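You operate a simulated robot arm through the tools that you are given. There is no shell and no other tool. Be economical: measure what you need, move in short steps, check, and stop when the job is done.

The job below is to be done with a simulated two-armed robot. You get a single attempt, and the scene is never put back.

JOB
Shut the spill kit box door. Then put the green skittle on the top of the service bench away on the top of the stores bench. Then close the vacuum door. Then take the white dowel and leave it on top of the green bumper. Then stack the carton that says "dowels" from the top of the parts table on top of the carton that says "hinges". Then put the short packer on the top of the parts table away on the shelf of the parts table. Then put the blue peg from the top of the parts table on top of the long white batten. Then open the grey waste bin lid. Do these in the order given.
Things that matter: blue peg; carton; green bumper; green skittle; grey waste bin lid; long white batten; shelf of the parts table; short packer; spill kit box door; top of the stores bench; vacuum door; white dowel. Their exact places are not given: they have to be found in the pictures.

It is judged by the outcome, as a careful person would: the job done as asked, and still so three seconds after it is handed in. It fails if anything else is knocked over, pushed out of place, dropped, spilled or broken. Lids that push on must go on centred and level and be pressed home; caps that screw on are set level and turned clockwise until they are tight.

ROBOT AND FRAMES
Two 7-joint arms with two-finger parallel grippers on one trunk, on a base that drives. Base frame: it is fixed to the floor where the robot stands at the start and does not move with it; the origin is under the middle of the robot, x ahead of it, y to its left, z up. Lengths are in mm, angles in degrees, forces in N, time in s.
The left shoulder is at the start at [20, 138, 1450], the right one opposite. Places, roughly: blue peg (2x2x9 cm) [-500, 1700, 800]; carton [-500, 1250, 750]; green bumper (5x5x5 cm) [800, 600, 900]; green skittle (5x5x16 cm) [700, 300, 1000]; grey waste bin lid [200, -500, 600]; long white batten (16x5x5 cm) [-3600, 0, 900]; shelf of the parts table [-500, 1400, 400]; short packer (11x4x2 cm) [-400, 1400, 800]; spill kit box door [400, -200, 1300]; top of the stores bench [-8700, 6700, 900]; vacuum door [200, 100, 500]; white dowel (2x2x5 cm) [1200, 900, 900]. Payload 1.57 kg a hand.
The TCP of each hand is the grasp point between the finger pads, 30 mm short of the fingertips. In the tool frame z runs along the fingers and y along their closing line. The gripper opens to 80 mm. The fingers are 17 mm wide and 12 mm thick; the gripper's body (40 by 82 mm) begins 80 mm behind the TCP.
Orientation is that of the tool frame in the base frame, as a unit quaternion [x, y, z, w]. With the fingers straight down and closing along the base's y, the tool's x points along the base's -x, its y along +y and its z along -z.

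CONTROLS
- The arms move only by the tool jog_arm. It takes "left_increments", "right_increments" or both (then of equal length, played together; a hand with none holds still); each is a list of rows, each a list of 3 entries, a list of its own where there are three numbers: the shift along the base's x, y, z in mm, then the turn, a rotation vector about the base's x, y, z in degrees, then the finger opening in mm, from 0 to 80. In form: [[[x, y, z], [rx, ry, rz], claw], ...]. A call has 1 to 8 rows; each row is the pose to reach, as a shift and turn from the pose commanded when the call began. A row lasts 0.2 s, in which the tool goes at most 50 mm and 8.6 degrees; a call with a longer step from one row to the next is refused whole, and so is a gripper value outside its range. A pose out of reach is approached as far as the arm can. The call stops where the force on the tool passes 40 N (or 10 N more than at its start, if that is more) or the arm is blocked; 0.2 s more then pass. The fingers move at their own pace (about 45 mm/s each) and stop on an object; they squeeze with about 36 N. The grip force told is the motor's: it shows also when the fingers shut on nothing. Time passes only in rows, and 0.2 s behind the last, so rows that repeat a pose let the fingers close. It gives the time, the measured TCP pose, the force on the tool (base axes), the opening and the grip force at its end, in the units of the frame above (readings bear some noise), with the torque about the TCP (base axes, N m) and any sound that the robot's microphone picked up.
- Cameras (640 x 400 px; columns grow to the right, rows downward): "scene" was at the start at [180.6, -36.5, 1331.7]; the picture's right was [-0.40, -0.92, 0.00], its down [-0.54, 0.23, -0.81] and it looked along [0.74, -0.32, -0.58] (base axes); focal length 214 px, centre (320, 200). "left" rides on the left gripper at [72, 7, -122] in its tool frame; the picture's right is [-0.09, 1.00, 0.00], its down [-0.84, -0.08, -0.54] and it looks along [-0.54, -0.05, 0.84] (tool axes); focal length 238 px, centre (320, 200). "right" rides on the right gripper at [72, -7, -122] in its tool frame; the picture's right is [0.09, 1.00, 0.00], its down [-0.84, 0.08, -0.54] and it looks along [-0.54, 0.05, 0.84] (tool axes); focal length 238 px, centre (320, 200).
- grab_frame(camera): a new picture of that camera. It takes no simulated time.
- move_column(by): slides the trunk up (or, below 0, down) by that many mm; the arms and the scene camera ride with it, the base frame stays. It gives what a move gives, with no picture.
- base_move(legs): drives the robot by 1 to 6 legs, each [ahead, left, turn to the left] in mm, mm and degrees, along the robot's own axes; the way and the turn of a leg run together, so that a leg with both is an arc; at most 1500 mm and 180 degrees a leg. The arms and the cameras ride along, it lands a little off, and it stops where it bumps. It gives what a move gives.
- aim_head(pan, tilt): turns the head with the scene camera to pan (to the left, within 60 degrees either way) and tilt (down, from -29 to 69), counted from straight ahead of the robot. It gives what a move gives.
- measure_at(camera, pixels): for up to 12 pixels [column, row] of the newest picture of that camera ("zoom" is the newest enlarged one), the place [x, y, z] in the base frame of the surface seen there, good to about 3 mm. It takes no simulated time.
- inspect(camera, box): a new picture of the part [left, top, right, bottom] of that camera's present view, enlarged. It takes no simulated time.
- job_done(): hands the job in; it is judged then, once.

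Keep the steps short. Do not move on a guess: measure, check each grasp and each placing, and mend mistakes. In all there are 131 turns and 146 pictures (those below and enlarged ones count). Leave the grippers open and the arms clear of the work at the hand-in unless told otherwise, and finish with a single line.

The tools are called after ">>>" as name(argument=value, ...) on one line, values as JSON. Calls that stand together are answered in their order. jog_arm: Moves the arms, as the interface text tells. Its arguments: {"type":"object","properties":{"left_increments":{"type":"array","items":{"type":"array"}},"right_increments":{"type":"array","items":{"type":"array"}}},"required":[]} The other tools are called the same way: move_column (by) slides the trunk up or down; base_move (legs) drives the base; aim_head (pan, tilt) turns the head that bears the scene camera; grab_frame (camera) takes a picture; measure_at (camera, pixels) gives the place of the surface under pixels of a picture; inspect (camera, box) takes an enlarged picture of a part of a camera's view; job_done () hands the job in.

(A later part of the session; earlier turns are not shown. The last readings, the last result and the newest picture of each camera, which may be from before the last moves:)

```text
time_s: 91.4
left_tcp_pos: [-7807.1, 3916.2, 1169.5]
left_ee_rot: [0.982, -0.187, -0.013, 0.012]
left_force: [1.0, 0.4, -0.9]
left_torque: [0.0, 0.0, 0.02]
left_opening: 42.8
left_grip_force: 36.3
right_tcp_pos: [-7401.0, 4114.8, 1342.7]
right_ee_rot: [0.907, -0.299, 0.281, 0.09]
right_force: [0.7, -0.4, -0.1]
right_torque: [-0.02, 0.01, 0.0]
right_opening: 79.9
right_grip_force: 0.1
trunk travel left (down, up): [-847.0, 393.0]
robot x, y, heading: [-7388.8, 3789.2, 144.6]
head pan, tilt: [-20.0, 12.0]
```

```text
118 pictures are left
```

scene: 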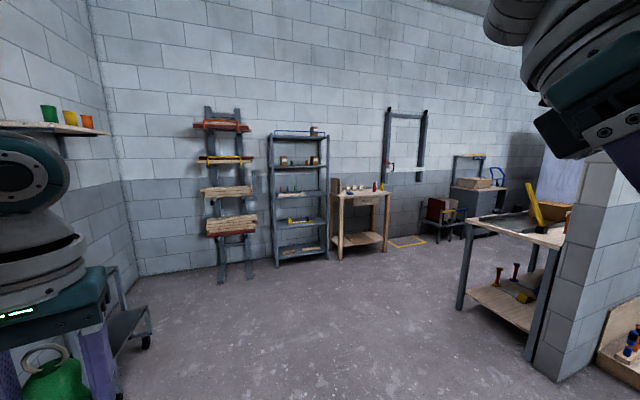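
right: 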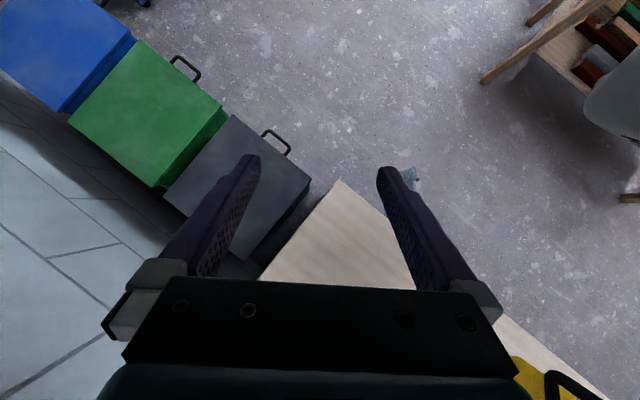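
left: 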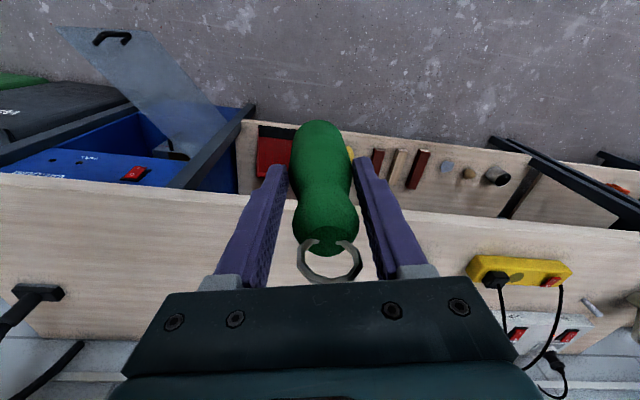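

Measure the small wooden bench at (360,195) — likely the stores bench.

>>> inspect(camera="scene", box=[310, 160, 420, 260])

>>> measure_at(camera="scene", pixels=[[335, 195], [385, 193], [343, 256], [383, 250], [360, 191], [485, 225], [465, 310], [540, 235], [300, 265]])

```text
4.00 times, centred on (365, 210) of scene
```

zoom: 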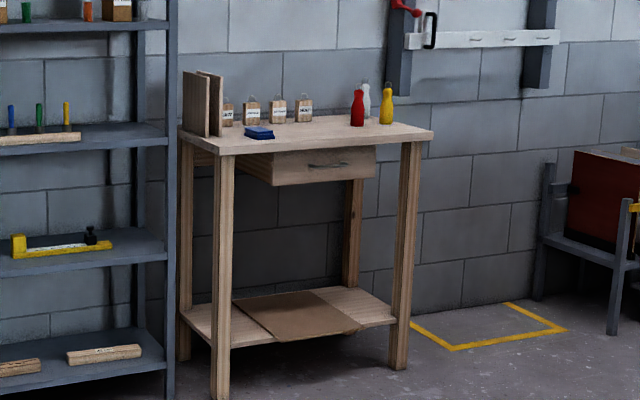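

```text
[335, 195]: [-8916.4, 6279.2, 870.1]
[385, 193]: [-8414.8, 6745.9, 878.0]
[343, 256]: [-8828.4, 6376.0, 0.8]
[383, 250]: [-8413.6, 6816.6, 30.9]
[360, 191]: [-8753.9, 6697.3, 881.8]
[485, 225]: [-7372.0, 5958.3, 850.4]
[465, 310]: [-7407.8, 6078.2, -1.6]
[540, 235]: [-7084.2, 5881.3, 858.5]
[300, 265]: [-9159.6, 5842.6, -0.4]
```

That is the stores bench (skittles red/white/yellow on it), top at z ≈ 880. I'll drive to a stand-off square to its front.

>>> base_move(legs=[[0, 0, -36.4], [1300, 0, 0], [1240, 0, 0], [0, 0, 24.8]])

>>> aim_head(pan=0, tilt=35)

>>> grab_frame(camera="scene")

>>> grab_frame(camera="left")

```text
time_s: 106.6
left_tcp_pos: [-8547.1, 6380.3, 1168.0]
left_ee_rot: [0.959, -0.282, -0.014, 0.012]
left_force: [0.7, -0.2, -1.8]
left_torque: [-0.01, 0.0, 0.02]
left_opening: 41.8
left_grip_force: 35.9
right_tcp_pos: [-8109.9, 6495.9, 1343.6]
right_ee_rot: [0.874, -0.387, 0.271, 0.116]
right_force: [0.1, 0.4, 0.6]
right_torque: [-0.01, 0.0, 0.01]
right_opening: 80.2
right_grip_force: 0.0
trunk travel left (down, up): [-847.0, 393.0]
robot x, y, heading: [-8163.7, 6170.8, 133.7]
head pan, tilt: [-20.0, 12.0]
```

```text
time_s: 107.5
left_tcp_pos: [-8547.2, 6380.2, 1169.5]
left_ee_rot: [0.959, -0.282, -0.015, 0.011]
left_force: [0.0, 0.7, -1.2]
left_torque: [-0.04, -0.01, -0.05]
left_opening: 41.7
left_grip_force: 35.7
right_tcp_pos: [-8110.1, 6496.9, 1343.1]
right_ee_rot: [0.874, -0.387, 0.27, 0.116]
right_force: [-0.6, 0.5, 0.2]
right_torque: [0.02, -0.02, 0.04]
right_opening: 79.9
right_grip_force: 0.0
trunk travel left (down, up): [-847.0, 393.0]
robot x, y, heading: [-8165.2, 6177.5, 133.5]
head pan, tilt: [0.0, 35.0]
```

```text
116 pictures are left
```

scene: 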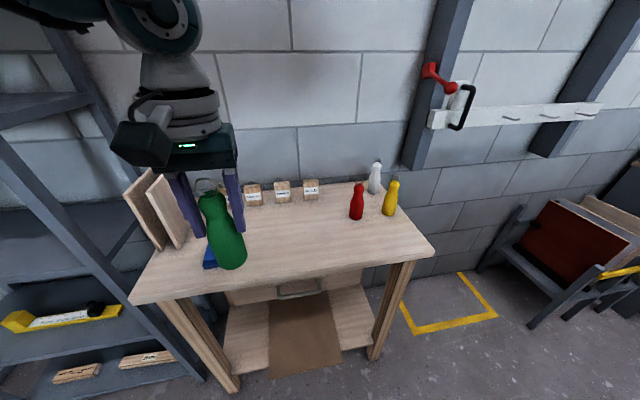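

```text
115 pictures are left
```

left: 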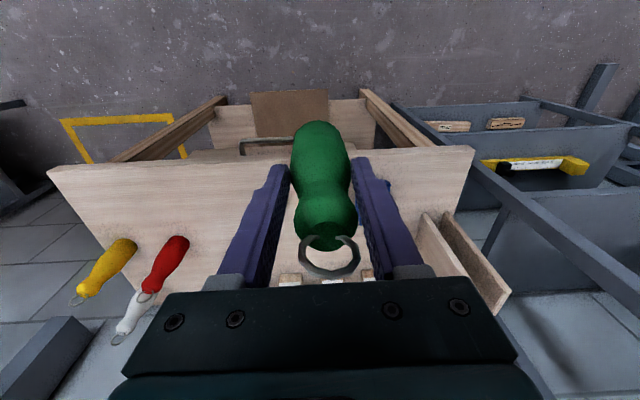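

Measure free bench-top spots.

>>> measure_at(camera="scene", pixels=[[300, 240], [330, 235], [140, 295], [425, 248], [210, 255], [354, 215], [283, 195], [300, 265], [232, 262]])

>>> measure_at(camera="left", pixels=[[320, 125], [320, 150], [328, 235], [294, 160], [350, 160]])

```text
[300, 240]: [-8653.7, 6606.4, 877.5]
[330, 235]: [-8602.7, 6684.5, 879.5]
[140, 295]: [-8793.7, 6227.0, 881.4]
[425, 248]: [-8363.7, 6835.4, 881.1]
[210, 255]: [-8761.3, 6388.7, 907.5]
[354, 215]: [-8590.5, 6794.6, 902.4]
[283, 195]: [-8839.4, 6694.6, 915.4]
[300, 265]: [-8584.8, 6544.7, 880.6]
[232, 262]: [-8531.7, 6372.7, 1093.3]
```

```text
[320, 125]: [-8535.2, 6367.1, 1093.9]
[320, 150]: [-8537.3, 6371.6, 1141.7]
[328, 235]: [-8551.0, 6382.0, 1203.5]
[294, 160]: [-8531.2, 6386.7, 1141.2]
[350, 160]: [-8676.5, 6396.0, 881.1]
```

Free spot at (-8655,6605), 105 mm in from the front edge. Move the base so the skittle is over it, then lower most of the way.

>>> base_move(legs=[[237, -77, 0]])

>>> move_column(by=-185)

>>> grab_frame(camera="scene")

>>> grab_frame(camera="left")

```text
time_s: 109.3
left_tcp_pos: [-8653.3, 6604.8, 1168.1]
left_ee_rot: [0.959, -0.283, -0.014, 0.012]
left_force: [0.9, 0.8, -1.1]
left_torque: [-0.02, -0.03, 0.02]
left_opening: 41.6
left_grip_force: 36.2
right_tcp_pos: [-8215.4, 6720.9, 1344.2]
right_ee_rot: [0.874, -0.387, 0.269, 0.115]
right_force: [0.4, 0.4, 0.3]
right_torque: [0.02, 0.0, 0.01]
right_opening: 79.6
right_grip_force: 0.0
trunk travel left (down, up): [-847.0, 393.0]
robot x, y, heading: [-8267.9, 6402.7, 133.3]
head pan, tilt: [0.0, 35.0]
```

```text
time_s: 111.3
left_tcp_pos: [-8651.6, 6603.2, 983.6]
left_ee_rot: [0.959, -0.283, -0.015, 0.011]
left_force: [-0.2, 0.3, -1.1]
left_torque: [-0.04, -0.01, -0.02]
left_opening: 41.8
left_grip_force: 35.7
right_tcp_pos: [-8215.0, 6720.1, 1159.8]
right_ee_rot: [0.874, -0.388, 0.27, 0.117]
right_force: [-0.4, -0.2, -0.1]
right_torque: [-0.03, 0.0, 0.02]
right_opening: 80.3
right_grip_force: 0.1
trunk travel left (down, up): [-662.0, 578.0]
robot x, y, heading: [-8266.2, 6405.5, 133.5]
head pan, tilt: [0.0, 35.0]
```

```text
114 pictures are left
```

scene: 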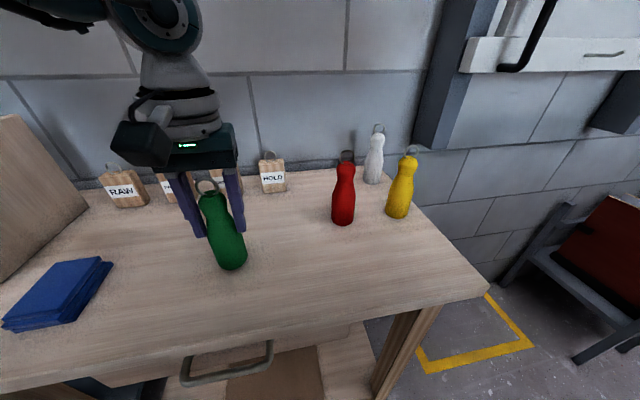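

```text
113 pictures are left
```

left: 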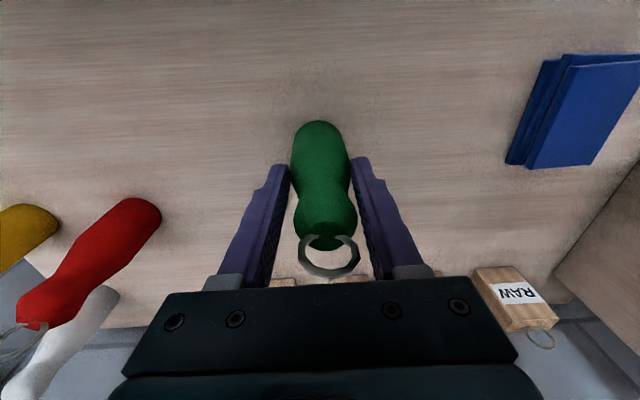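

About 15 mm remain. I'll lower gently and watch the force.

>>> jog_arm(left_increments=[[[0, 0, -5], [0, 0, 0], 10], [[0, 0, -9], [0, 0, 0], 10], [[0, 0, -11], [0, 0, 0], 10], [[0, 0, -13], [0, 0, 0], 10]])

>>> inspect(camera="scene", box=[170, 170, 290, 290])

```text
time_s: 112.4
left_tcp_pos: [-8653.2, 6605.3, 975.1]
left_ee_rot: [0.959, -0.283, -0.015, 0.009]
left_force: [2.4, -4.3, 17.7]
left_torque: [-0.38, -0.02, 0.0]
left_opening: 41.6
left_grip_force: 36.2
right_tcp_pos: [-8215.6, 6720.2, 1157.7]
right_ee_rot: [0.874, -0.387, 0.27, 0.116]
right_force: [-1.1, 0.0, -0.1]
right_torque: [0.0, 0.01, 0.01]
right_opening: 80.1
right_grip_force: 0.0
trunk travel left (down, up): [-662.0, 578.0]
robot x, y, heading: [-8270.4, 6403.0, 133.4]
head pan, tilt: [0.0, 35.0]
stopped in row 4 (left hand): the force on the tool passed its limit at 43 N (the readings are from after the stop); the commanded pose is now the measured one
```

```text
3.33 times, centred on (230, 230) of scene
```

zoom: 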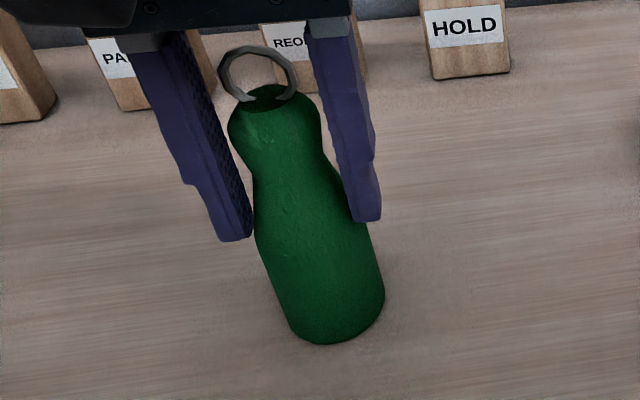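

Contact made (43 N, settled), the skittle is upright. Relieve slightly and open the fingers.

>>> jog_arm(left_increments=[[[0, 0, 1], [0, 0, 0], 42], [[0, 0, 1], [0, 0, 0], 50], [[0, 0, 1], [0, 0, 0], 65], [[0, 0, 1], [0, 0, 0], 80], [[0, 0, 1], [0, 0, 0], 80]])

>>> move_column(by=200)

>>> grab_frame(camera="left")

```text
time_s: 113.6
left_tcp_pos: [-8652.0, 6605.3, 973.9]
left_ee_rot: [0.959, -0.284, -0.014, 0.009]
left_force: [0.4, -0.1, 0.4]
left_torque: [0.03, -0.02, -0.02]
left_opening: 80.0
left_grip_force: 0.0
right_tcp_pos: [-8215.7, 6719.7, 1158.5]
right_ee_rot: [0.874, -0.388, 0.27, 0.116]
right_force: [-0.2, 0.7, 0.1]
right_torque: [0.05, 0.0, 0.0]
right_opening: 80.1
right_grip_force: 0.1
trunk travel left (down, up): [-662.0, 578.0]
robot x, y, heading: [-8268.9, 6399.3, 133.6]
head pan, tilt: [0.0, 35.0]
```

```text
time_s: 115.8
left_tcp_pos: [-8651.9, 6604.6, 1174.2]
left_ee_rot: [0.959, -0.284, -0.013, 0.009]
left_force: [-0.2, 0.2, 1.1]
left_torque: [0.01, 0.0, 0.0]
left_opening: 79.9
left_grip_force: 0.0
right_tcp_pos: [-8214.6, 6721.1, 1357.8]
right_ee_rot: [0.874, -0.388, 0.27, 0.116]
right_force: [0.3, -0.9, 0.2]
right_torque: [0.01, -0.02, -0.01]
right_opening: 80.1
right_grip_force: 0.1
trunk travel left (down, up): [-862.0, 378.0]
robot x, y, heading: [-8263.6, 6398.0, 133.3]
head pan, tilt: [0.0, 35.0]
```

```text
111 pictures are left
```

left: 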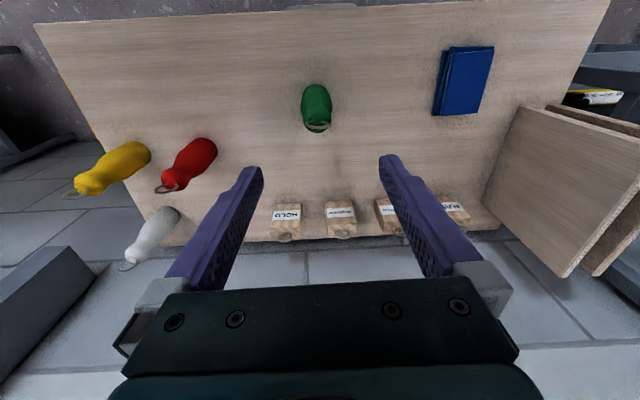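

The skittle stands well on the stores bench. Now I drive back toward the vacuum by the same route.

>>> base_move(legs=[[-280, 0, 0], [0, 0, 152.6], [1250, 0, 0], [1250, 0, 0], [0, 0, 38.7]])

```text
time_s: 137.4
left_tcp_pos: [-6987.5, 3690.8, 1173.9]
left_ee_rot: [0.206, 0.979, 0.011, 0.013]
left_force: [0.7, 0.3, 0.4]
left_torque: [0.01, 0.0, -0.02]
left_opening: 80.0
left_grip_force: 0.1
right_tcp_pos: [-7399.6, 3507.1, 1358.5]
right_ee_rot: [0.315, 0.903, 0.094, -0.278]
right_force: [0.1, 0.5, -0.4]
right_torque: [-0.02, 0.0, -0.03]
right_opening: 79.9
right_grip_force: 0.0
trunk travel left (down, up): [-862.0, 378.0]
robot x, y, heading: [-7399.9, 3831.7, -37.5]
head pan, tilt: [0.0, 35.0]
```

>>> base_move(legs=[[0, 0, 1], [870, 0, 0], [870, 0, 0], [0, 0, 17.5], [1022, 0, 0], [1022, 0, 0]])

```text
time_s: 157.4
left_tcp_pos: [-3586.3, 2210.7, 1173.4]
left_ee_rot: [0.026, 1.0, 0.013, 0.011]
left_force: [0.2, 0.1, -0.1]
left_torque: [0.01, 0.01, -0.01]
left_opening: 80.1
left_grip_force: 0.0
right_tcp_pos: [-3908.1, 1893.2, 1357.9]
right_ee_rot: [0.149, 0.944, 0.043, -0.29]
right_force: [0.2, -0.9, -0.5]
right_torque: [0.01, 0.0, -0.01]
right_opening: 80.0
right_grip_force: 0.0
trunk travel left (down, up): [-862.0, 378.0]
robot x, y, heading: [-4021.4, 2197.4, -16.5]
head pan, tilt: [0.0, 35.0]
```

>>> base_move(legs=[[0, 0, -15.9], [1490, 0, 0], [1490, 0, 0], [0, 0, 32]])

>>> aim_head(pan=-20, tilt=20)

>>> grab_frame(camera="scene")

```text
time_s: 174.0
left_tcp_pos: [-1116.2, 848.7, 1173.4]
left_ee_rot: [-0.13, 0.991, 0.014, 0.009]
left_force: [-0.4, 0.6, -0.3]
left_torque: [-0.03, 0.01, 0.0]
left_opening: 80.0
left_grip_force: 0.1
right_tcp_pos: [-1323.9, 448.3, 1358.8]
right_ee_rot: [0.0, 0.956, -0.003, -0.295]
right_force: [0.0, -0.5, -0.6]
right_torque: [0.01, -0.01, 0.0]
right_opening: 79.9
right_grip_force: 0.0
trunk travel left (down, up): [-862.0, 378.0]
robot x, y, heading: [-1527.1, 697.3, 1.4]
head pan, tilt: [0.0, 35.0]
```

```text
time_s: 174.8
left_tcp_pos: [-1116.3, 848.2, 1173.0]
left_ee_rot: [-0.131, 0.991, 0.015, 0.009]
left_force: [-0.3, 0.1, 0.4]
left_torque: [0.0, -0.02, 0.0]
left_opening: 80.2
left_grip_force: 0.1
right_tcp_pos: [-1324.7, 447.8, 1359.7]
right_ee_rot: [0.0, 0.956, -0.003, -0.294]
right_force: [0.3, -0.2, -0.2]
right_torque: [-0.05, -0.04, 0.0]
right_opening: 80.3
right_grip_force: 0.2
trunk travel left (down, up): [-862.0, 378.0]
robot x, y, heading: [-1527.4, 698.3, 1.4]
head pan, tilt: [-20.0, 20.0]
```

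```text
110 pictures are left
```

scene: 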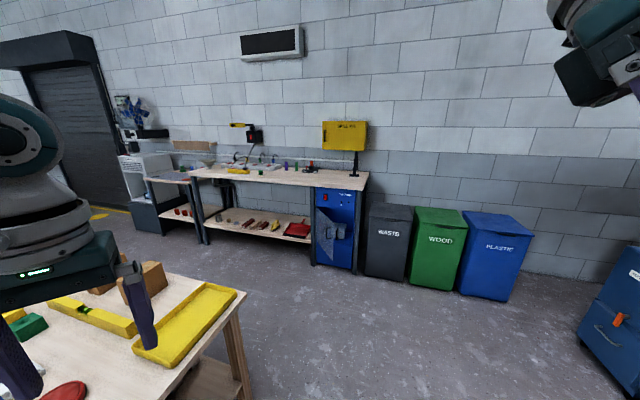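

The vacuum cabinet is at (335,230) under the bench end. Zoom and measure.

>>> inspect(camera="scene", box=[295, 170, 385, 280])

>>> measure_at(camera="zoom", pixels=[[150, 190], [260, 300], [160, 340], [265, 345], [230, 380], [300, 180], [300, 330], [200, 260], [110, 260], [330, 70]])

```text
3.64 times, centred on (340, 225) of scene
```

zoom: 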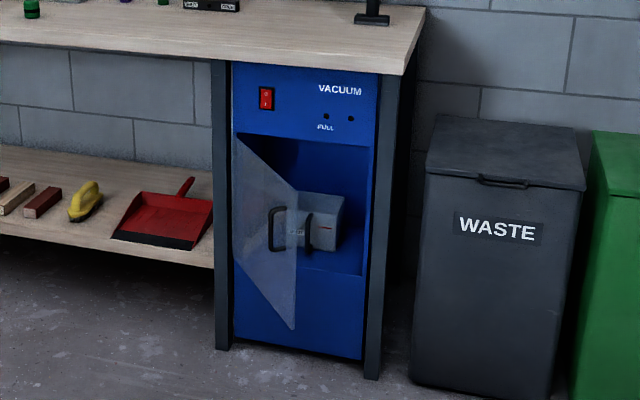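

```text
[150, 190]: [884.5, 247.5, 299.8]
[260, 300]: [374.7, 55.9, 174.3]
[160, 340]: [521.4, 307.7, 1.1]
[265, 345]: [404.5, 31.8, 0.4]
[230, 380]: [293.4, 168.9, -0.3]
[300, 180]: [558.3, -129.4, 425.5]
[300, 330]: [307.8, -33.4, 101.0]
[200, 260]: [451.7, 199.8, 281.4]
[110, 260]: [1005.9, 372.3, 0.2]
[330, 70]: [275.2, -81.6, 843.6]
```

I'll drive nearer, facing the vacuum front, and look at the door closely.

>>> base_move(legs=[[0, 0, -13.4], [1200, 0, 0], [0, 0, -23.3]])

>>> aim_head(pan=0, tilt=45)

>>> grab_frame(camera="scene")

```text
time_s: 183.0
left_tcp_pos: [72.8, 317.1, 1173.3]
left_ee_rot: [0.19, 0.982, 0.012, 0.013]
left_force: [0.1, -0.1, 0.2]
left_torque: [0.01, 0.0, -0.01]
left_opening: 80.0
left_grip_force: 0.1
right_tcp_pos: [-333.5, 120.8, 1359.5]
right_ee_rot: [0.301, 0.907, 0.09, -0.28]
right_force: [0.6, -0.1, -0.5]
right_torque: [-0.01, -0.03, -0.01]
right_opening: 80.1
right_grip_force: 0.0
trunk travel left (down, up): [-862.0, 378.0]
robot x, y, heading: [-341.8, 442.6, -35.5]
head pan, tilt: [-20.0, 20.0]
```

```text
time_s: 183.8
left_tcp_pos: [74.1, 317.3, 1174.9]
left_ee_rot: [0.19, 0.982, 0.011, 0.013]
left_force: [0.5, 0.2, -0.3]
left_torque: [-0.01, 0.0, 0.03]
left_opening: 80.1
left_grip_force: 0.1
right_tcp_pos: [-333.4, 121.5, 1358.8]
right_ee_rot: [0.301, 0.907, 0.089, -0.28]
right_force: [-0.9, 0.1, -0.4]
right_torque: [-0.06, 0.01, -0.01]
right_opening: 80.0
right_grip_force: 0.1
trunk travel left (down, up): [-862.0, 378.0]
robot x, y, heading: [-345.6, 443.5, -35.2]
head pan, tilt: [0.0, 45.0]
```

```text
108 pictures are left
```

scene: 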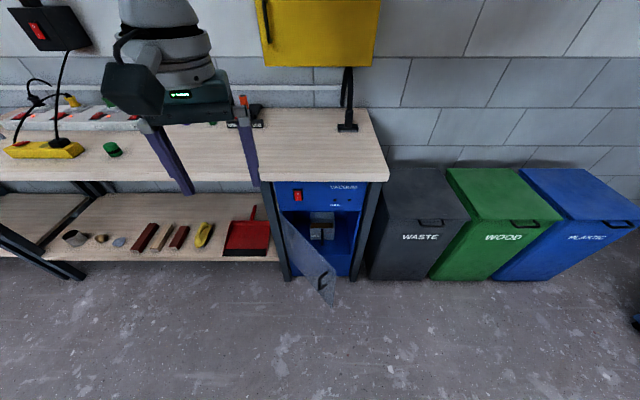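

>>> inspect(camera="scene", box=[255, 170, 395, 310])

>>> measure_at(camera="zoom", pixels=[[300, 510], [310, 540], [325, 545], [130, 210], [345, 455], [360, 590], [145, 410], [220, 330], [260, 430], [480, 250], [120, 500], [300, 570]])

```text
2.86 times, centred on (325, 240) of scene
```

zoom: 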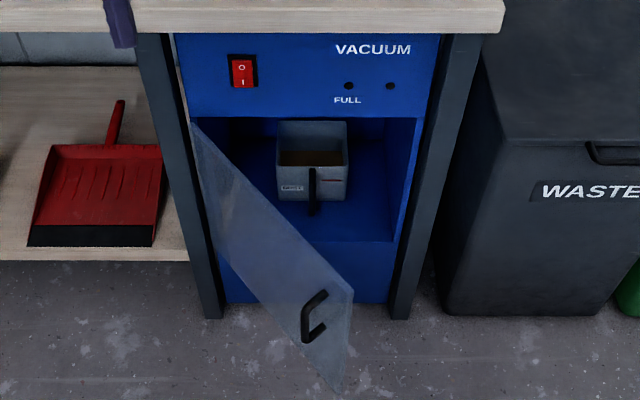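

```text
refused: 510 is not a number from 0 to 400
```

>>> measure_at(camera="zoom", pixels=[[318, 296], [304, 320], [315, 335], [347, 292], [340, 385], [330, 275], [197, 130], [215, 230], [300, 100], [408, 120], [395, 240], [312, 190]])

```text
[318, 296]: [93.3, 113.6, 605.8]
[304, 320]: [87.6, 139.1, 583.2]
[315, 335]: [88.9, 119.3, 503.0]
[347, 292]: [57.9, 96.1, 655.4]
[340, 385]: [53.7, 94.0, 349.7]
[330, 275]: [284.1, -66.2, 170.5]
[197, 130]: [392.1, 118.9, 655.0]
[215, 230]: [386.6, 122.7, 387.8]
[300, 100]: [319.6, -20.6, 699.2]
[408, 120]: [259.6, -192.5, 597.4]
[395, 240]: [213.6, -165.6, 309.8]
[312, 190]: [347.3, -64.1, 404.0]
```

Door hinge at (390,120), free edge at (56,95), z 350–655; it must swing ~50° toward the cabinet. I'll close the left fingers, pitch them forward, then lower the trunk.

>>> jog_arm(left_increments=[[[0, 0, 0], [-4.6, -6.5, 0], 0], [[0, 0, 0], [-9.2, -13, 0], 0], [[0, 0, 0], [-13.8, -19.5, 0], 0], [[0, 0, 0], [-18.4, -26, 0], 0], [[0, 0, 0], [-23, -32.5, 0], 0], [[0, 0, 0], [-27.6, -39, 0], 0]])

>>> move_column(by=-735)

>>> aim_head(pan=0, tilt=20)

>>> grab_frame(camera="scene")

```text
time_s: 185.2
left_tcp_pos: [60.4, 308.7, 1171.0]
left_ee_rot: [0.173, 0.904, -0.16, 0.356]
left_force: [0.8, 1.3, -0.3]
left_torque: [-0.03, -0.05, 0.0]
left_opening: 0.0
left_grip_force: 21.2
left hand out of reach, approached as far as the arm can: row 6
right_tcp_pos: [-333.5, 121.7, 1359.7]
right_ee_rot: [0.302, 0.907, 0.09, -0.28]
right_force: [-0.4, 0.5, 0.6]
right_torque: [0.01, -0.02, 0.0]
right_opening: 79.8
right_grip_force: 0.0
trunk travel left (down, up): [-862.0, 378.0]
robot x, y, heading: [-342.4, 444.6, -35.5]
head pan, tilt: [0.0, 45.0]
```

```text
refused: -735 is not a number from -400 to 400
```

```text
time_s: 186.1
left_tcp_pos: [59.9, 307.6, 1170.7]
left_ee_rot: [0.173, 0.905, -0.16, 0.355]
left_force: [-0.6, 0.4, -0.4]
left_torque: [0.01, 0.02, -0.01]
left_opening: 0.0
left_grip_force: 21.3
right_tcp_pos: [-331.8, 121.0, 1359.8]
right_ee_rot: [0.301, 0.907, 0.09, -0.28]
right_force: [-0.3, 0.0, 0.9]
right_torque: [-0.02, -0.03, 0.0]
right_opening: 79.9
right_grip_force: 0.0
trunk travel left (down, up): [-862.0, 378.0]
robot x, y, heading: [-344.4, 440.6, -35.7]
head pan, tilt: [0.0, 20.0]
```

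```text
106 pictures are left
```

scene: 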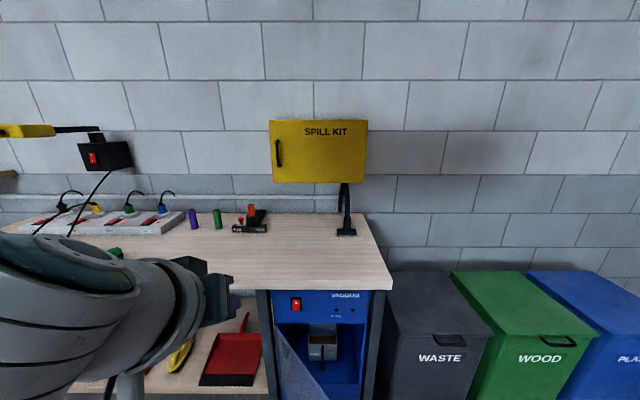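

The trunk moves at most 400 mm per call; lower in two steps.

>>> move_column(by=-400)

>>> move_column(by=-335)

>>> grab_frame(camera="scene")

>>> grab_frame(camera="left")

```text
time_s: 190.0
left_tcp_pos: [59.5, 307.9, 770.4]
left_ee_rot: [0.173, 0.904, -0.16, 0.355]
left_force: [0.7, 0.8, 0.1]
left_torque: [-0.02, 0.02, 0.01]
left_opening: 0.0
left_grip_force: 21.1
right_tcp_pos: [-332.5, 121.5, 958.4]
right_ee_rot: [0.302, 0.907, 0.09, -0.281]
right_force: [0.1, 0.8, 0.0]
right_torque: [0.06, -0.01, 0.0]
right_opening: 80.2
right_grip_force: 0.1
trunk travel left (down, up): [-462.0, 778.0]
robot x, y, heading: [-347.0, 444.1, -35.8]
head pan, tilt: [0.0, 20.0]
```

```text
time_s: 193.3
left_tcp_pos: [61.6, 306.0, 435.5]
left_ee_rot: [0.172, 0.905, -0.16, 0.356]
left_force: [0.2, 0.2, -0.1]
left_torque: [0.01, -0.01, 0.05]
left_opening: 0.0
left_grip_force: 21.6
right_tcp_pos: [-333.0, 120.8, 623.1]
right_ee_rot: [0.301, 0.907, 0.089, -0.28]
right_force: [-0.1, 0.3, 0.4]
right_torque: [0.01, 0.04, -0.01]
right_opening: 80.1
right_grip_force: 0.1
trunk travel left (down, up): [-127.0, 1113.0]
robot x, y, heading: [-346.3, 442.6, -35.4]
head pan, tilt: [0.0, 20.0]
```

```text
105 pictures are left
```

scene: 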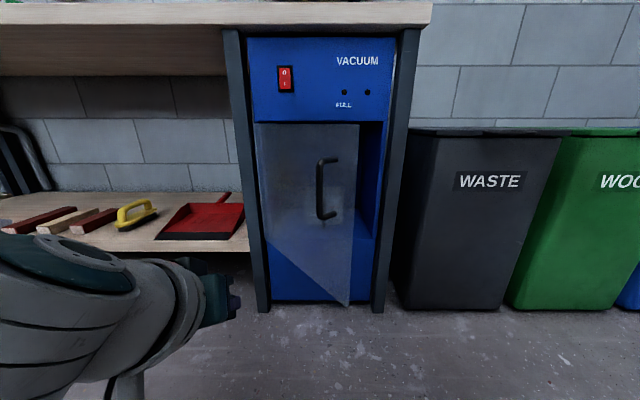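

```text
104 pictures are left
```

left: 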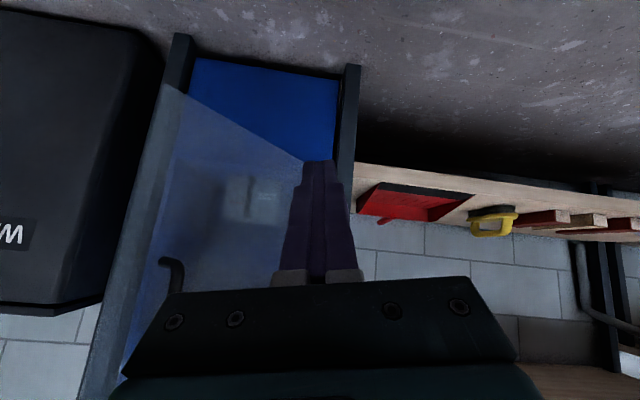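

Hand tip at (78,295,413). I'll push the door with base moves along its arc, first three legs.

>>> base_move(legs=[[133, -132, 0], [56, -55, 0], [64, -36, 0]])

>>> grab_frame(camera="scene")

```text
time_s: 196.1
left_tcp_pos: [130.9, -21.7, 435.0]
left_ee_rot: [0.176, 0.904, -0.161, 0.355]
left_force: [0.8, 0.0, -1.1]
left_torque: [0.01, 0.01, 0.03]
left_opening: 0.0
left_grip_force: 21.2
right_tcp_pos: [-263.4, -205.4, 624.6]
right_ee_rot: [0.305, 0.906, 0.091, -0.28]
right_force: [0.5, 0.5, -0.9]
right_torque: [0.02, 0.0, -0.01]
right_opening: 79.9
right_grip_force: 0.1
trunk travel left (down, up): [-127.0, 1113.0]
robot x, y, heading: [-270.7, 119.1, -36.0]
head pan, tilt: [0.0, 20.0]
```

```text
103 pictures are left
```

scene: 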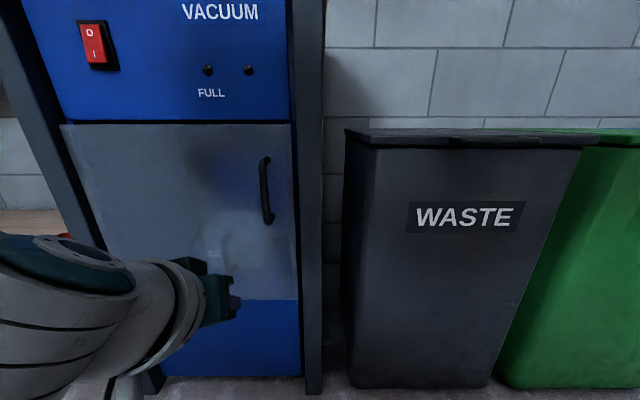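

The door swings well. One more base nudge, then a force-limited arm push for the rest.

>>> base_move(legs=[[50, -10, 0]])

>>> jog_arm(left_increments=[[[12, -12, 0], [0, 0, 0], 0], [[24, -22, 0], [0, 0, 0], 0], [[36, -31, 0], [0, 0, 0], 0], [[46, -38, 0], [0, 0, 0], 0], [[55, -44, 0], [0, 0, 0], 0], [[62, -49, 0], [0, 0, 0], 0]])

>>> grab_frame(camera="scene")

```text
time_s: 197.0
left_tcp_pos: [164.7, -55.9, 434.0]
left_ee_rot: [0.176, 0.905, -0.159, 0.353]
left_force: [0.2, 0.2, -0.3]
left_torque: [-0.05, -0.02, 0.01]
left_opening: 0.0
left_grip_force: 21.3
right_tcp_pos: [-229.2, -242.6, 623.9]
right_ee_rot: [0.304, 0.906, 0.091, -0.281]
right_force: [0.4, 1.1, -0.5]
right_torque: [0.01, -0.01, -0.05]
right_opening: 79.9
right_grip_force: 0.0
trunk travel left (down, up): [-127.0, 1113.0]
robot x, y, heading: [-236.1, 78.8, -35.9]
head pan, tilt: [0.0, 20.0]
```

```text
time_s: 198.2
left_tcp_pos: [210.9, -95.7, 435.3]
left_ee_rot: [0.179, 0.905, -0.162, 0.35]
left_force: [-18.7, 17.0, 15.5]
left_torque: [-0.13, -0.06, -0.12]
left_opening: 0.0
left_grip_force: 21.3
right_tcp_pos: [-232.7, -236.8, 622.7]
right_ee_rot: [0.304, 0.905, 0.093, -0.282]
right_force: [0.2, -1.0, -0.4]
right_torque: [0.02, 0.02, 0.01]
right_opening: 80.2
right_grip_force: 0.0
trunk travel left (down, up): [-127.0, 1113.0]
robot x, y, heading: [-239.3, 80.5, -36.2]
head pan, tilt: [0.0, 20.0]
stopped in row 6 (left hand): the force on the tool passed its limit at 48 N (the readings are from after the stop); the commanded pose is now the measured one
```

```text
102 pictures are left
```

scene: 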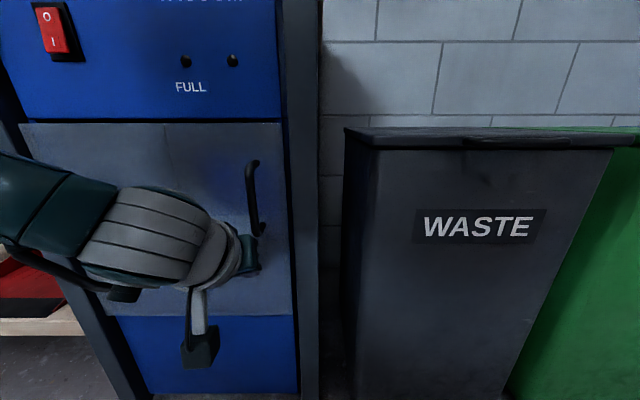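

It stopped firmly at the expected closed place. Retract and check.

>>> jog_arm(left_increments=[[[-30, 20, 0], [0, 0, 0], 0], [[-60, 42, 0], [0, 0, 0], 0]])

>>> base_move(legs=[[-300, 100, 0]])

>>> grab_frame(camera="scene")

>>> measure_at(camera="scene", pixels=[[345, 135], [345, 270], [280, 135], [340, 100], [375, 150], [270, 280], [350, 275]])

```text
time_s: 198.8
left_tcp_pos: [156.4, -58.9, 436.6]
left_ee_rot: [0.177, 0.903, -0.163, 0.355]
left_force: [0.2, -0.5, -0.3]
left_torque: [-0.01, 0.0, 0.0]
left_opening: 0.0
left_grip_force: 21.3
right_tcp_pos: [-229.9, -242.6, 622.9]
right_ee_rot: [0.304, 0.906, 0.09, -0.281]
right_force: [0.1, 0.1, 0.4]
right_torque: [-0.03, -0.04, -0.02]
right_opening: 79.7
right_grip_force: 0.0
trunk travel left (down, up): [-127.0, 1113.0]
robot x, y, heading: [-236.7, 79.1, -35.7]
head pan, tilt: [0.0, 20.0]
```

```text
time_s: 200.9
left_tcp_pos: [-19.3, 191.2, 437.9]
left_ee_rot: [0.177, 0.903, -0.164, 0.355]
left_force: [-0.2, 0.1, 0.6]
left_torque: [-0.02, 0.02, -0.02]
left_opening: 0.0
left_grip_force: 21.1
right_tcp_pos: [-407.1, 8.0, 624.0]
right_ee_rot: [0.303, 0.906, 0.091, -0.28]
right_force: [0.3, 0.1, -0.5]
right_torque: [0.0, 0.01, 0.0]
right_opening: 80.1
right_grip_force: 0.1
trunk travel left (down, up): [-127.0, 1113.0]
robot x, y, heading: [-415.8, 332.9, -35.6]
head pan, tilt: [0.0, 20.0]
```

```text
101 pictures are left
```

scene: 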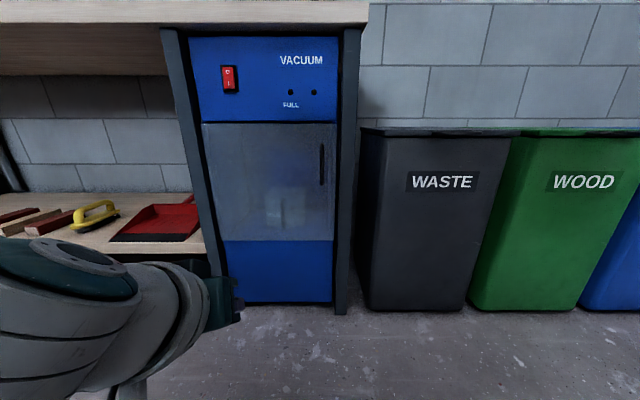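

```text
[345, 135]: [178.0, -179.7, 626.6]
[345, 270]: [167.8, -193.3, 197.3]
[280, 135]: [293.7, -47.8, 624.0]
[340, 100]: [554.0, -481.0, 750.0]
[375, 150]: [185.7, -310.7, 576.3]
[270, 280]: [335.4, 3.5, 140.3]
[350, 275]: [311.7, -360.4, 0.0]
```

The vacuum door is shut flush. Next the white dowel. I'll raise the trunk and straighten the hand, then drive along the bench.

>>> move_column(by=400)

>>> move_column(by=300)

>>> jog_arm(left_increments=[[[0, 0, 0], [4.7, 6.5, 0], 80], [[0, 0, 0], [9.4, 13, 0], 80], [[0, 0, 0], [14.1, 19.5, 0], 80], [[0, 0, 0], [18.8, 26, 0], 80], [[0, 0, 0], [23.5, 32.5, 0], 80], [[0, 0, 0], [24.5, 34, 0], 80]])

>>> base_move(legs=[[380, 0, 0], [0, 1255, 0]])

>>> aim_head(pan=5, tilt=35)

>>> grab_frame(camera="scene")

>>> grab_frame(camera="left")

```text
time_s: 204.8
left_tcp_pos: [-19.2, 191.9, 836.8]
left_ee_rot: [0.176, 0.904, -0.163, 0.355]
left_force: [-0.2, 0.0, 0.1]
left_torque: [0.02, -0.01, 0.01]
left_opening: 0.3
left_grip_force: 21.1
right_tcp_pos: [-407.6, 9.5, 1023.2]
right_ee_rot: [0.303, 0.907, 0.091, -0.279]
right_force: [0.9, 0.1, -0.2]
right_torque: [0.0, -0.02, 0.0]
right_opening: 79.9
right_grip_force: 0.0
trunk travel left (down, up): [-527.0, 713.0]
robot x, y, heading: [-415.4, 332.9, -35.8]
head pan, tilt: [0.0, 20.0]
```

```text
time_s: 207.8
left_tcp_pos: [-20.2, 193.2, 1136.7]
left_ee_rot: [0.177, 0.903, -0.164, 0.354]
left_force: [0.2, 0.1, 0.3]
left_torque: [-0.04, 0.0, 0.03]
left_opening: 0.0
left_grip_force: 21.3
right_tcp_pos: [-408.0, 8.3, 1324.1]
right_ee_rot: [0.303, 0.907, 0.09, -0.28]
right_force: [0.2, 0.2, 0.1]
right_torque: [0.02, -0.01, -0.01]
right_opening: 80.0
right_grip_force: 0.1
trunk travel left (down, up): [-827.0, 413.0]
robot x, y, heading: [-416.0, 332.5, -35.7]
head pan, tilt: [0.0, 20.0]
```

```text
time_s: 209.2
left_tcp_pos: [-19.5, 191.2, 1135.7]
left_ee_rot: [0.192, 0.981, -0.015, 0.032]
left_force: [0.3, -0.1, -0.4]
left_torque: [0.02, -0.03, 0.02]
left_opening: 80.1
left_grip_force: 0.0
right_tcp_pos: [-405.2, 8.6, 1324.5]
right_ee_rot: [0.303, 0.907, 0.09, -0.28]
right_force: [0.4, -0.5, -0.5]
right_torque: [0.03, -0.02, -0.01]
right_opening: 79.9
right_grip_force: 0.0
trunk travel left (down, up): [-827.0, 413.0]
robot x, y, heading: [-418.7, 330.7, -35.5]
head pan, tilt: [0.0, 20.0]
```

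```text
time_s: 217.6
left_tcp_pos: [1038.7, 990.7, 1136.7]
left_ee_rot: [0.198, 0.98, -0.016, 0.033]
left_force: [0.0, 0.2, -0.9]
left_torque: [-0.02, -0.01, -0.01]
left_opening: 80.3
left_grip_force: 0.0
right_tcp_pos: [648.6, 814.0, 1324.4]
right_ee_rot: [0.308, 0.905, 0.092, -0.28]
right_force: [-0.2, 0.0, 0.1]
right_torque: [-0.03, -0.03, 0.02]
right_opening: 79.9
right_grip_force: 0.0
trunk travel left (down, up): [-827.0, 413.0]
robot x, y, heading: [644.9, 1137.1, -36.5]
head pan, tilt: [0.0, 20.0]
```

```text
time_s: 218.3
left_tcp_pos: [1038.0, 991.8, 1136.2]
left_ee_rot: [0.197, 0.98, -0.015, 0.033]
left_force: [-0.3, -0.8, 0.7]
left_torque: [0.06, 0.03, -0.02]
left_opening: 80.0
left_grip_force: 0.0
right_tcp_pos: [647.5, 813.2, 1325.0]
right_ee_rot: [0.308, 0.904, 0.093, -0.28]
right_force: [-0.5, 0.8, -0.1]
right_torque: [0.02, 0.03, -0.02]
right_opening: 79.8
right_grip_force: 0.0
trunk travel left (down, up): [-827.0, 413.0]
robot x, y, heading: [642.5, 1138.0, -36.5]
head pan, tilt: [5.0, 35.0]
```

```text
100 pictures are left
```

scene: 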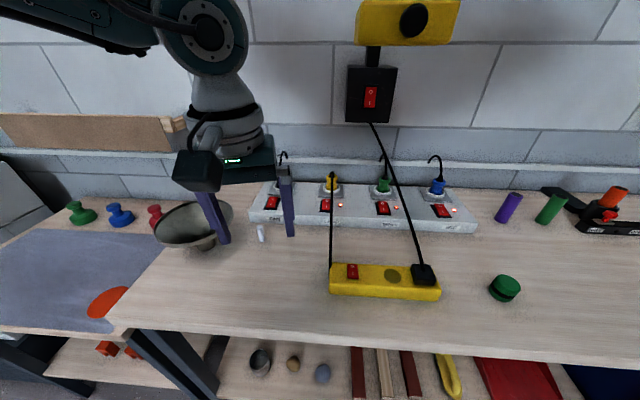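

```text
99 pictures are left
```

left: 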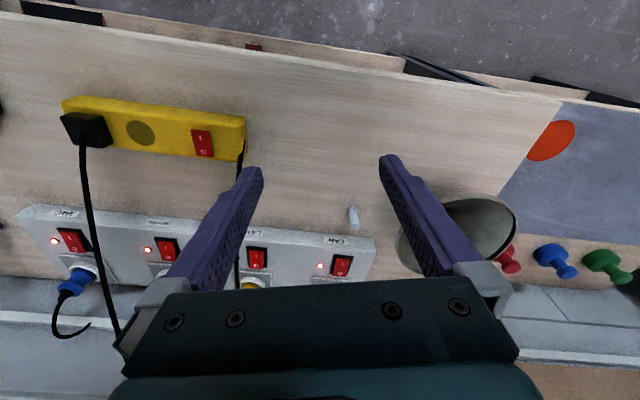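

Dowel at scene (261,233), next to the bowl and power strip; bumper at (505,288). Zoom both and measure.

>>> inspect(camera="left", box=[300, 170, 430, 260])

>>> measure_at(camera="left", pixels=[[354, 213], [354, 225], [354, 207], [374, 240], [374, 265], [405, 235], [345, 190], [395, 180]])

>>> inspect(camera="scene", box=[460, 250, 560, 320])

>>> measure_at(camera="scene", pixels=[[505, 280], [495, 280], [516, 281], [505, 275], [505, 288], [503, 298], [550, 300], [261, 231], [260, 239], [232, 235]])

```text
4.44 times, centred on (365, 215) of left
```

zoom: 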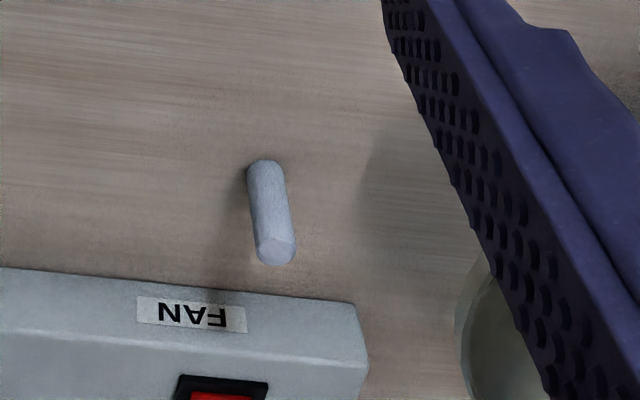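

```text
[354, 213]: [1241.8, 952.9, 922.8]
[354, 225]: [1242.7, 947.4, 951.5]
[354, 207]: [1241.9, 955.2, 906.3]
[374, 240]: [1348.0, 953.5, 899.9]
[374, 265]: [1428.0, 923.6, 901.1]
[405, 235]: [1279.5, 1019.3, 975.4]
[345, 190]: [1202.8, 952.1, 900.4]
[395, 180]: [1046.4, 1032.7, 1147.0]
```

```text
5.71 times, centred on (510, 285) of scene
```

zoom: 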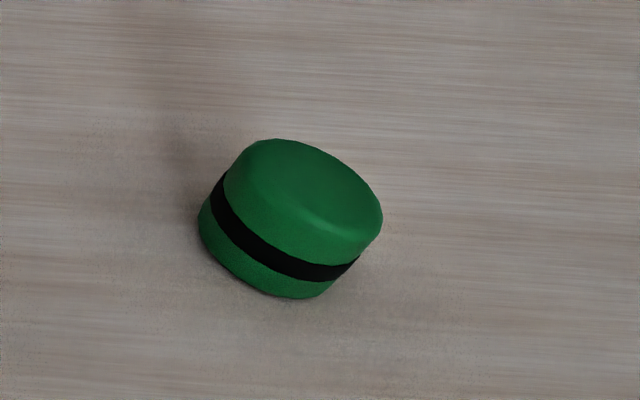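

```text
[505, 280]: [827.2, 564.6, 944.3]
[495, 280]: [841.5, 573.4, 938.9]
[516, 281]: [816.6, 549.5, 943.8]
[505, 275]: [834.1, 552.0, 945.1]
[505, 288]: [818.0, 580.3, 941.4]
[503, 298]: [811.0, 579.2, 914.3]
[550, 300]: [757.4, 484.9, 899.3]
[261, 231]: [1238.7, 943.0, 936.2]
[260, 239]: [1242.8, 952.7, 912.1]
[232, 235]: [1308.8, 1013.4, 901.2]
```

Dowel axis ≈ (1245,948), z 900–952; bumper top centre ≈ (826,563), z 945. Check the strip's and bowl's edges for finger clearance.

>>> measure_at(camera="left", pixels=[[330, 235], [368, 242], [340, 241], [300, 232], [368, 256], [410, 225], [440, 205], [480, 200], [515, 215], [505, 250]])

>>> measure_at(camera="scene", pixels=[[255, 215], [275, 222], [290, 225], [155, 228], [232, 210], [190, 205], [200, 245], [225, 225], [333, 240]])

```text
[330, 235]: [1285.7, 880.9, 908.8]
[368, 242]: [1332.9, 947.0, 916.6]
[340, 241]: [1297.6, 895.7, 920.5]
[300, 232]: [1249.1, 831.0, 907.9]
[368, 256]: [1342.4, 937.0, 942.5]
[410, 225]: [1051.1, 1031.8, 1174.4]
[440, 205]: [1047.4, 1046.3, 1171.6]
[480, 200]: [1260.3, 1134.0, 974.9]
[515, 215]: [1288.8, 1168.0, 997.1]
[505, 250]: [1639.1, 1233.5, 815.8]
```

```text
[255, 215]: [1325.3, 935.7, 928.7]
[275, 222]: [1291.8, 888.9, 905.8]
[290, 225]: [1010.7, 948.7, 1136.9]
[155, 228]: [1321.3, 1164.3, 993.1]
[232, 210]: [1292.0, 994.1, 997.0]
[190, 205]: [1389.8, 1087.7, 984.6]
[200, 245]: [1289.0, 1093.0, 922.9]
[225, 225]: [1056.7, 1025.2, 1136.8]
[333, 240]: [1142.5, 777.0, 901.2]
```

Clearances: strip 72 mm behind, bowl 65 mm to the side, so I'll use a 44 mm opening. Move base forward 140 and left 88, checking for a bump.

>>> base_move(legs=[[0, 88, 0], [140, 0, 0]])

>>> jog_arm(left_increments=[[[0, 0, 0], [0, 0, 0], 44], [[0, 0, 0], [0, 0, 0], 44]])

```text
time_s: 220.4
left_tcp_pos: [1202.9, 982.5, 1134.9]
left_ee_rot: [0.197, 0.98, -0.016, 0.032]
left_force: [-0.3, -0.3, -0.1]
left_torque: [0.0, -0.04, 0.05]
left_opening: 79.8
left_grip_force: 0.1
right_tcp_pos: [813.4, 804.2, 1323.6]
right_ee_rot: [0.308, 0.905, 0.092, -0.279]
right_force: [0.4, -0.3, -0.1]
right_torque: [0.05, 0.01, -0.01]
right_opening: 79.9
right_grip_force: 0.1
trunk travel left (down, up): [-827.0, 413.0]
robot x, y, heading: [806.1, 1132.2, -36.3]
head pan, tilt: [5.0, 35.0]
```

```text
time_s: 221.0
left_tcp_pos: [1202.1, 981.1, 1136.6]
left_ee_rot: [0.195, 0.98, -0.016, 0.033]
left_force: [-0.5, 0.5, 1.3]
left_torque: [0.02, -0.02, 0.02]
left_opening: 43.7
left_grip_force: 0.0
right_tcp_pos: [813.1, 803.3, 1323.7]
right_ee_rot: [0.308, 0.905, 0.092, -0.28]
right_force: [-0.3, -0.3, 0.0]
right_torque: [0.0, 0.01, -0.02]
right_opening: 80.2
right_grip_force: 0.1
trunk travel left (down, up): [-827.0, 413.0]
robot x, y, heading: [804.4, 1129.7, -36.1]
head pan, tilt: [5.0, 35.0]
```

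>>> jog_arm(left_increments=[[[22, -17, 0], [1.2, 1.7, 0], 44], [[43, -34, 0], [2.4, 3.3, 0], 44]])

>>> move_column(by=-110)

>>> grab_frame(camera="left")

```text
time_s: 221.6
left_tcp_pos: [1245.1, 949.8, 1136.1]
left_ee_rot: [0.198, 0.98, 0.001, -0.001]
left_force: [0.5, 0.9, 1.0]
left_torque: [0.0, 0.04, -0.01]
left_opening: 44.1
left_grip_force: 0.1
right_tcp_pos: [812.9, 804.5, 1324.0]
right_ee_rot: [0.308, 0.905, 0.092, -0.278]
right_force: [0.4, 0.7, 0.1]
right_torque: [-0.03, 0.01, 0.04]
right_opening: 80.0
right_grip_force: 0.1
trunk travel left (down, up): [-827.0, 413.0]
robot x, y, heading: [807.4, 1129.6, -36.2]
head pan, tilt: [5.0, 35.0]
```

```text
time_s: 223.0
left_tcp_pos: [1245.3, 949.1, 1025.5]
left_ee_rot: [0.196, 0.981, -0.001, -0.001]
left_force: [-0.4, -0.2, 0.9]
left_torque: [-0.01, 0.02, -0.01]
left_opening: 43.9
left_grip_force: 0.1
right_tcp_pos: [813.6, 803.7, 1213.5]
right_ee_rot: [0.308, 0.905, 0.092, -0.28]
right_force: [0.2, -0.7, -0.9]
right_torque: [0.01, 0.0, -0.02]
right_opening: 80.0
right_grip_force: 0.1
trunk travel left (down, up): [-717.0, 523.0]
robot x, y, heading: [807.6, 1123.9, -36.4]
head pan, tilt: [5.0, 35.0]
```

```text
96 pictures are left
```

left: 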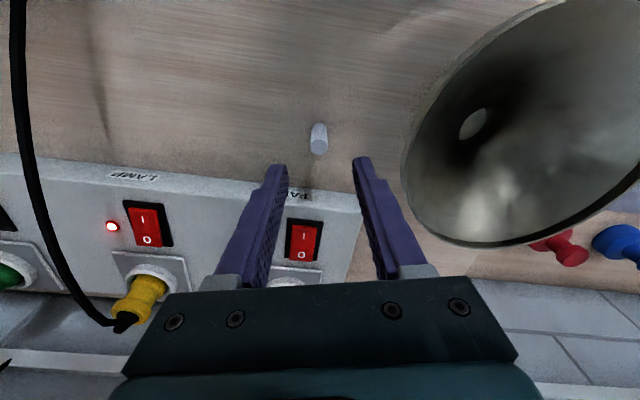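

The dowel top shows at (319,147), as predicted for an aligned TCP. Lower 90 mm and close.

>>> move_column(by=-89)

>>> jog_arm(left_increments=[[[0, 0, 0], [0, 0, 0], 25], [[0, 0, 0], [0, 0, 0], 10], [[0, 0, 0], [0, 0, 0], 8], [[0, 0, 0], [0, 0, 0], 8]])

>>> grab_frame(camera="left")

```text
time_s: 224.2
left_tcp_pos: [1246.8, 949.0, 937.9]
left_ee_rot: [0.196, 0.981, 0.0, -0.001]
left_force: [0.0, -0.3, -0.4]
left_torque: [0.01, 0.0, 0.01]
left_opening: 44.0
left_grip_force: 0.0
right_tcp_pos: [813.6, 803.6, 1125.5]
right_ee_rot: [0.308, 0.905, 0.092, -0.279]
right_force: [-0.5, -0.1, -0.9]
right_torque: [-0.01, 0.04, 0.01]
right_opening: 79.9
right_grip_force: 0.0
trunk travel left (down, up): [-628.0, 612.0]
robot x, y, heading: [806.5, 1129.7, -36.4]
head pan, tilt: [5.0, 35.0]
```

```text
time_s: 225.2
left_tcp_pos: [1246.5, 948.2, 937.9]
left_ee_rot: [0.196, 0.981, 0.0, 0.0]
left_force: [-1.3, 0.2, 0.0]
left_torque: [0.03, 0.01, -0.03]
left_opening: 13.0
left_grip_force: 30.0
right_tcp_pos: [812.9, 803.4, 1125.2]
right_ee_rot: [0.307, 0.905, 0.091, -0.279]
right_force: [-0.3, -0.4, 0.7]
right_torque: [-0.01, -0.04, -0.03]
right_opening: 80.0
right_grip_force: 0.0
trunk travel left (down, up): [-628.0, 612.0]
robot x, y, heading: [807.2, 1127.4, -36.4]
head pan, tilt: [5.0, 35.0]
```

```text
95 pictures are left
```

left: 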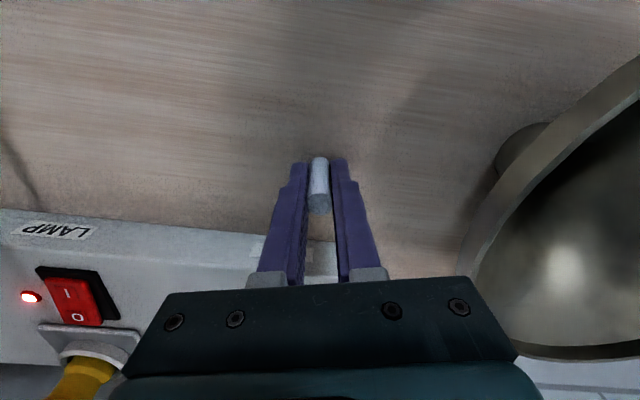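

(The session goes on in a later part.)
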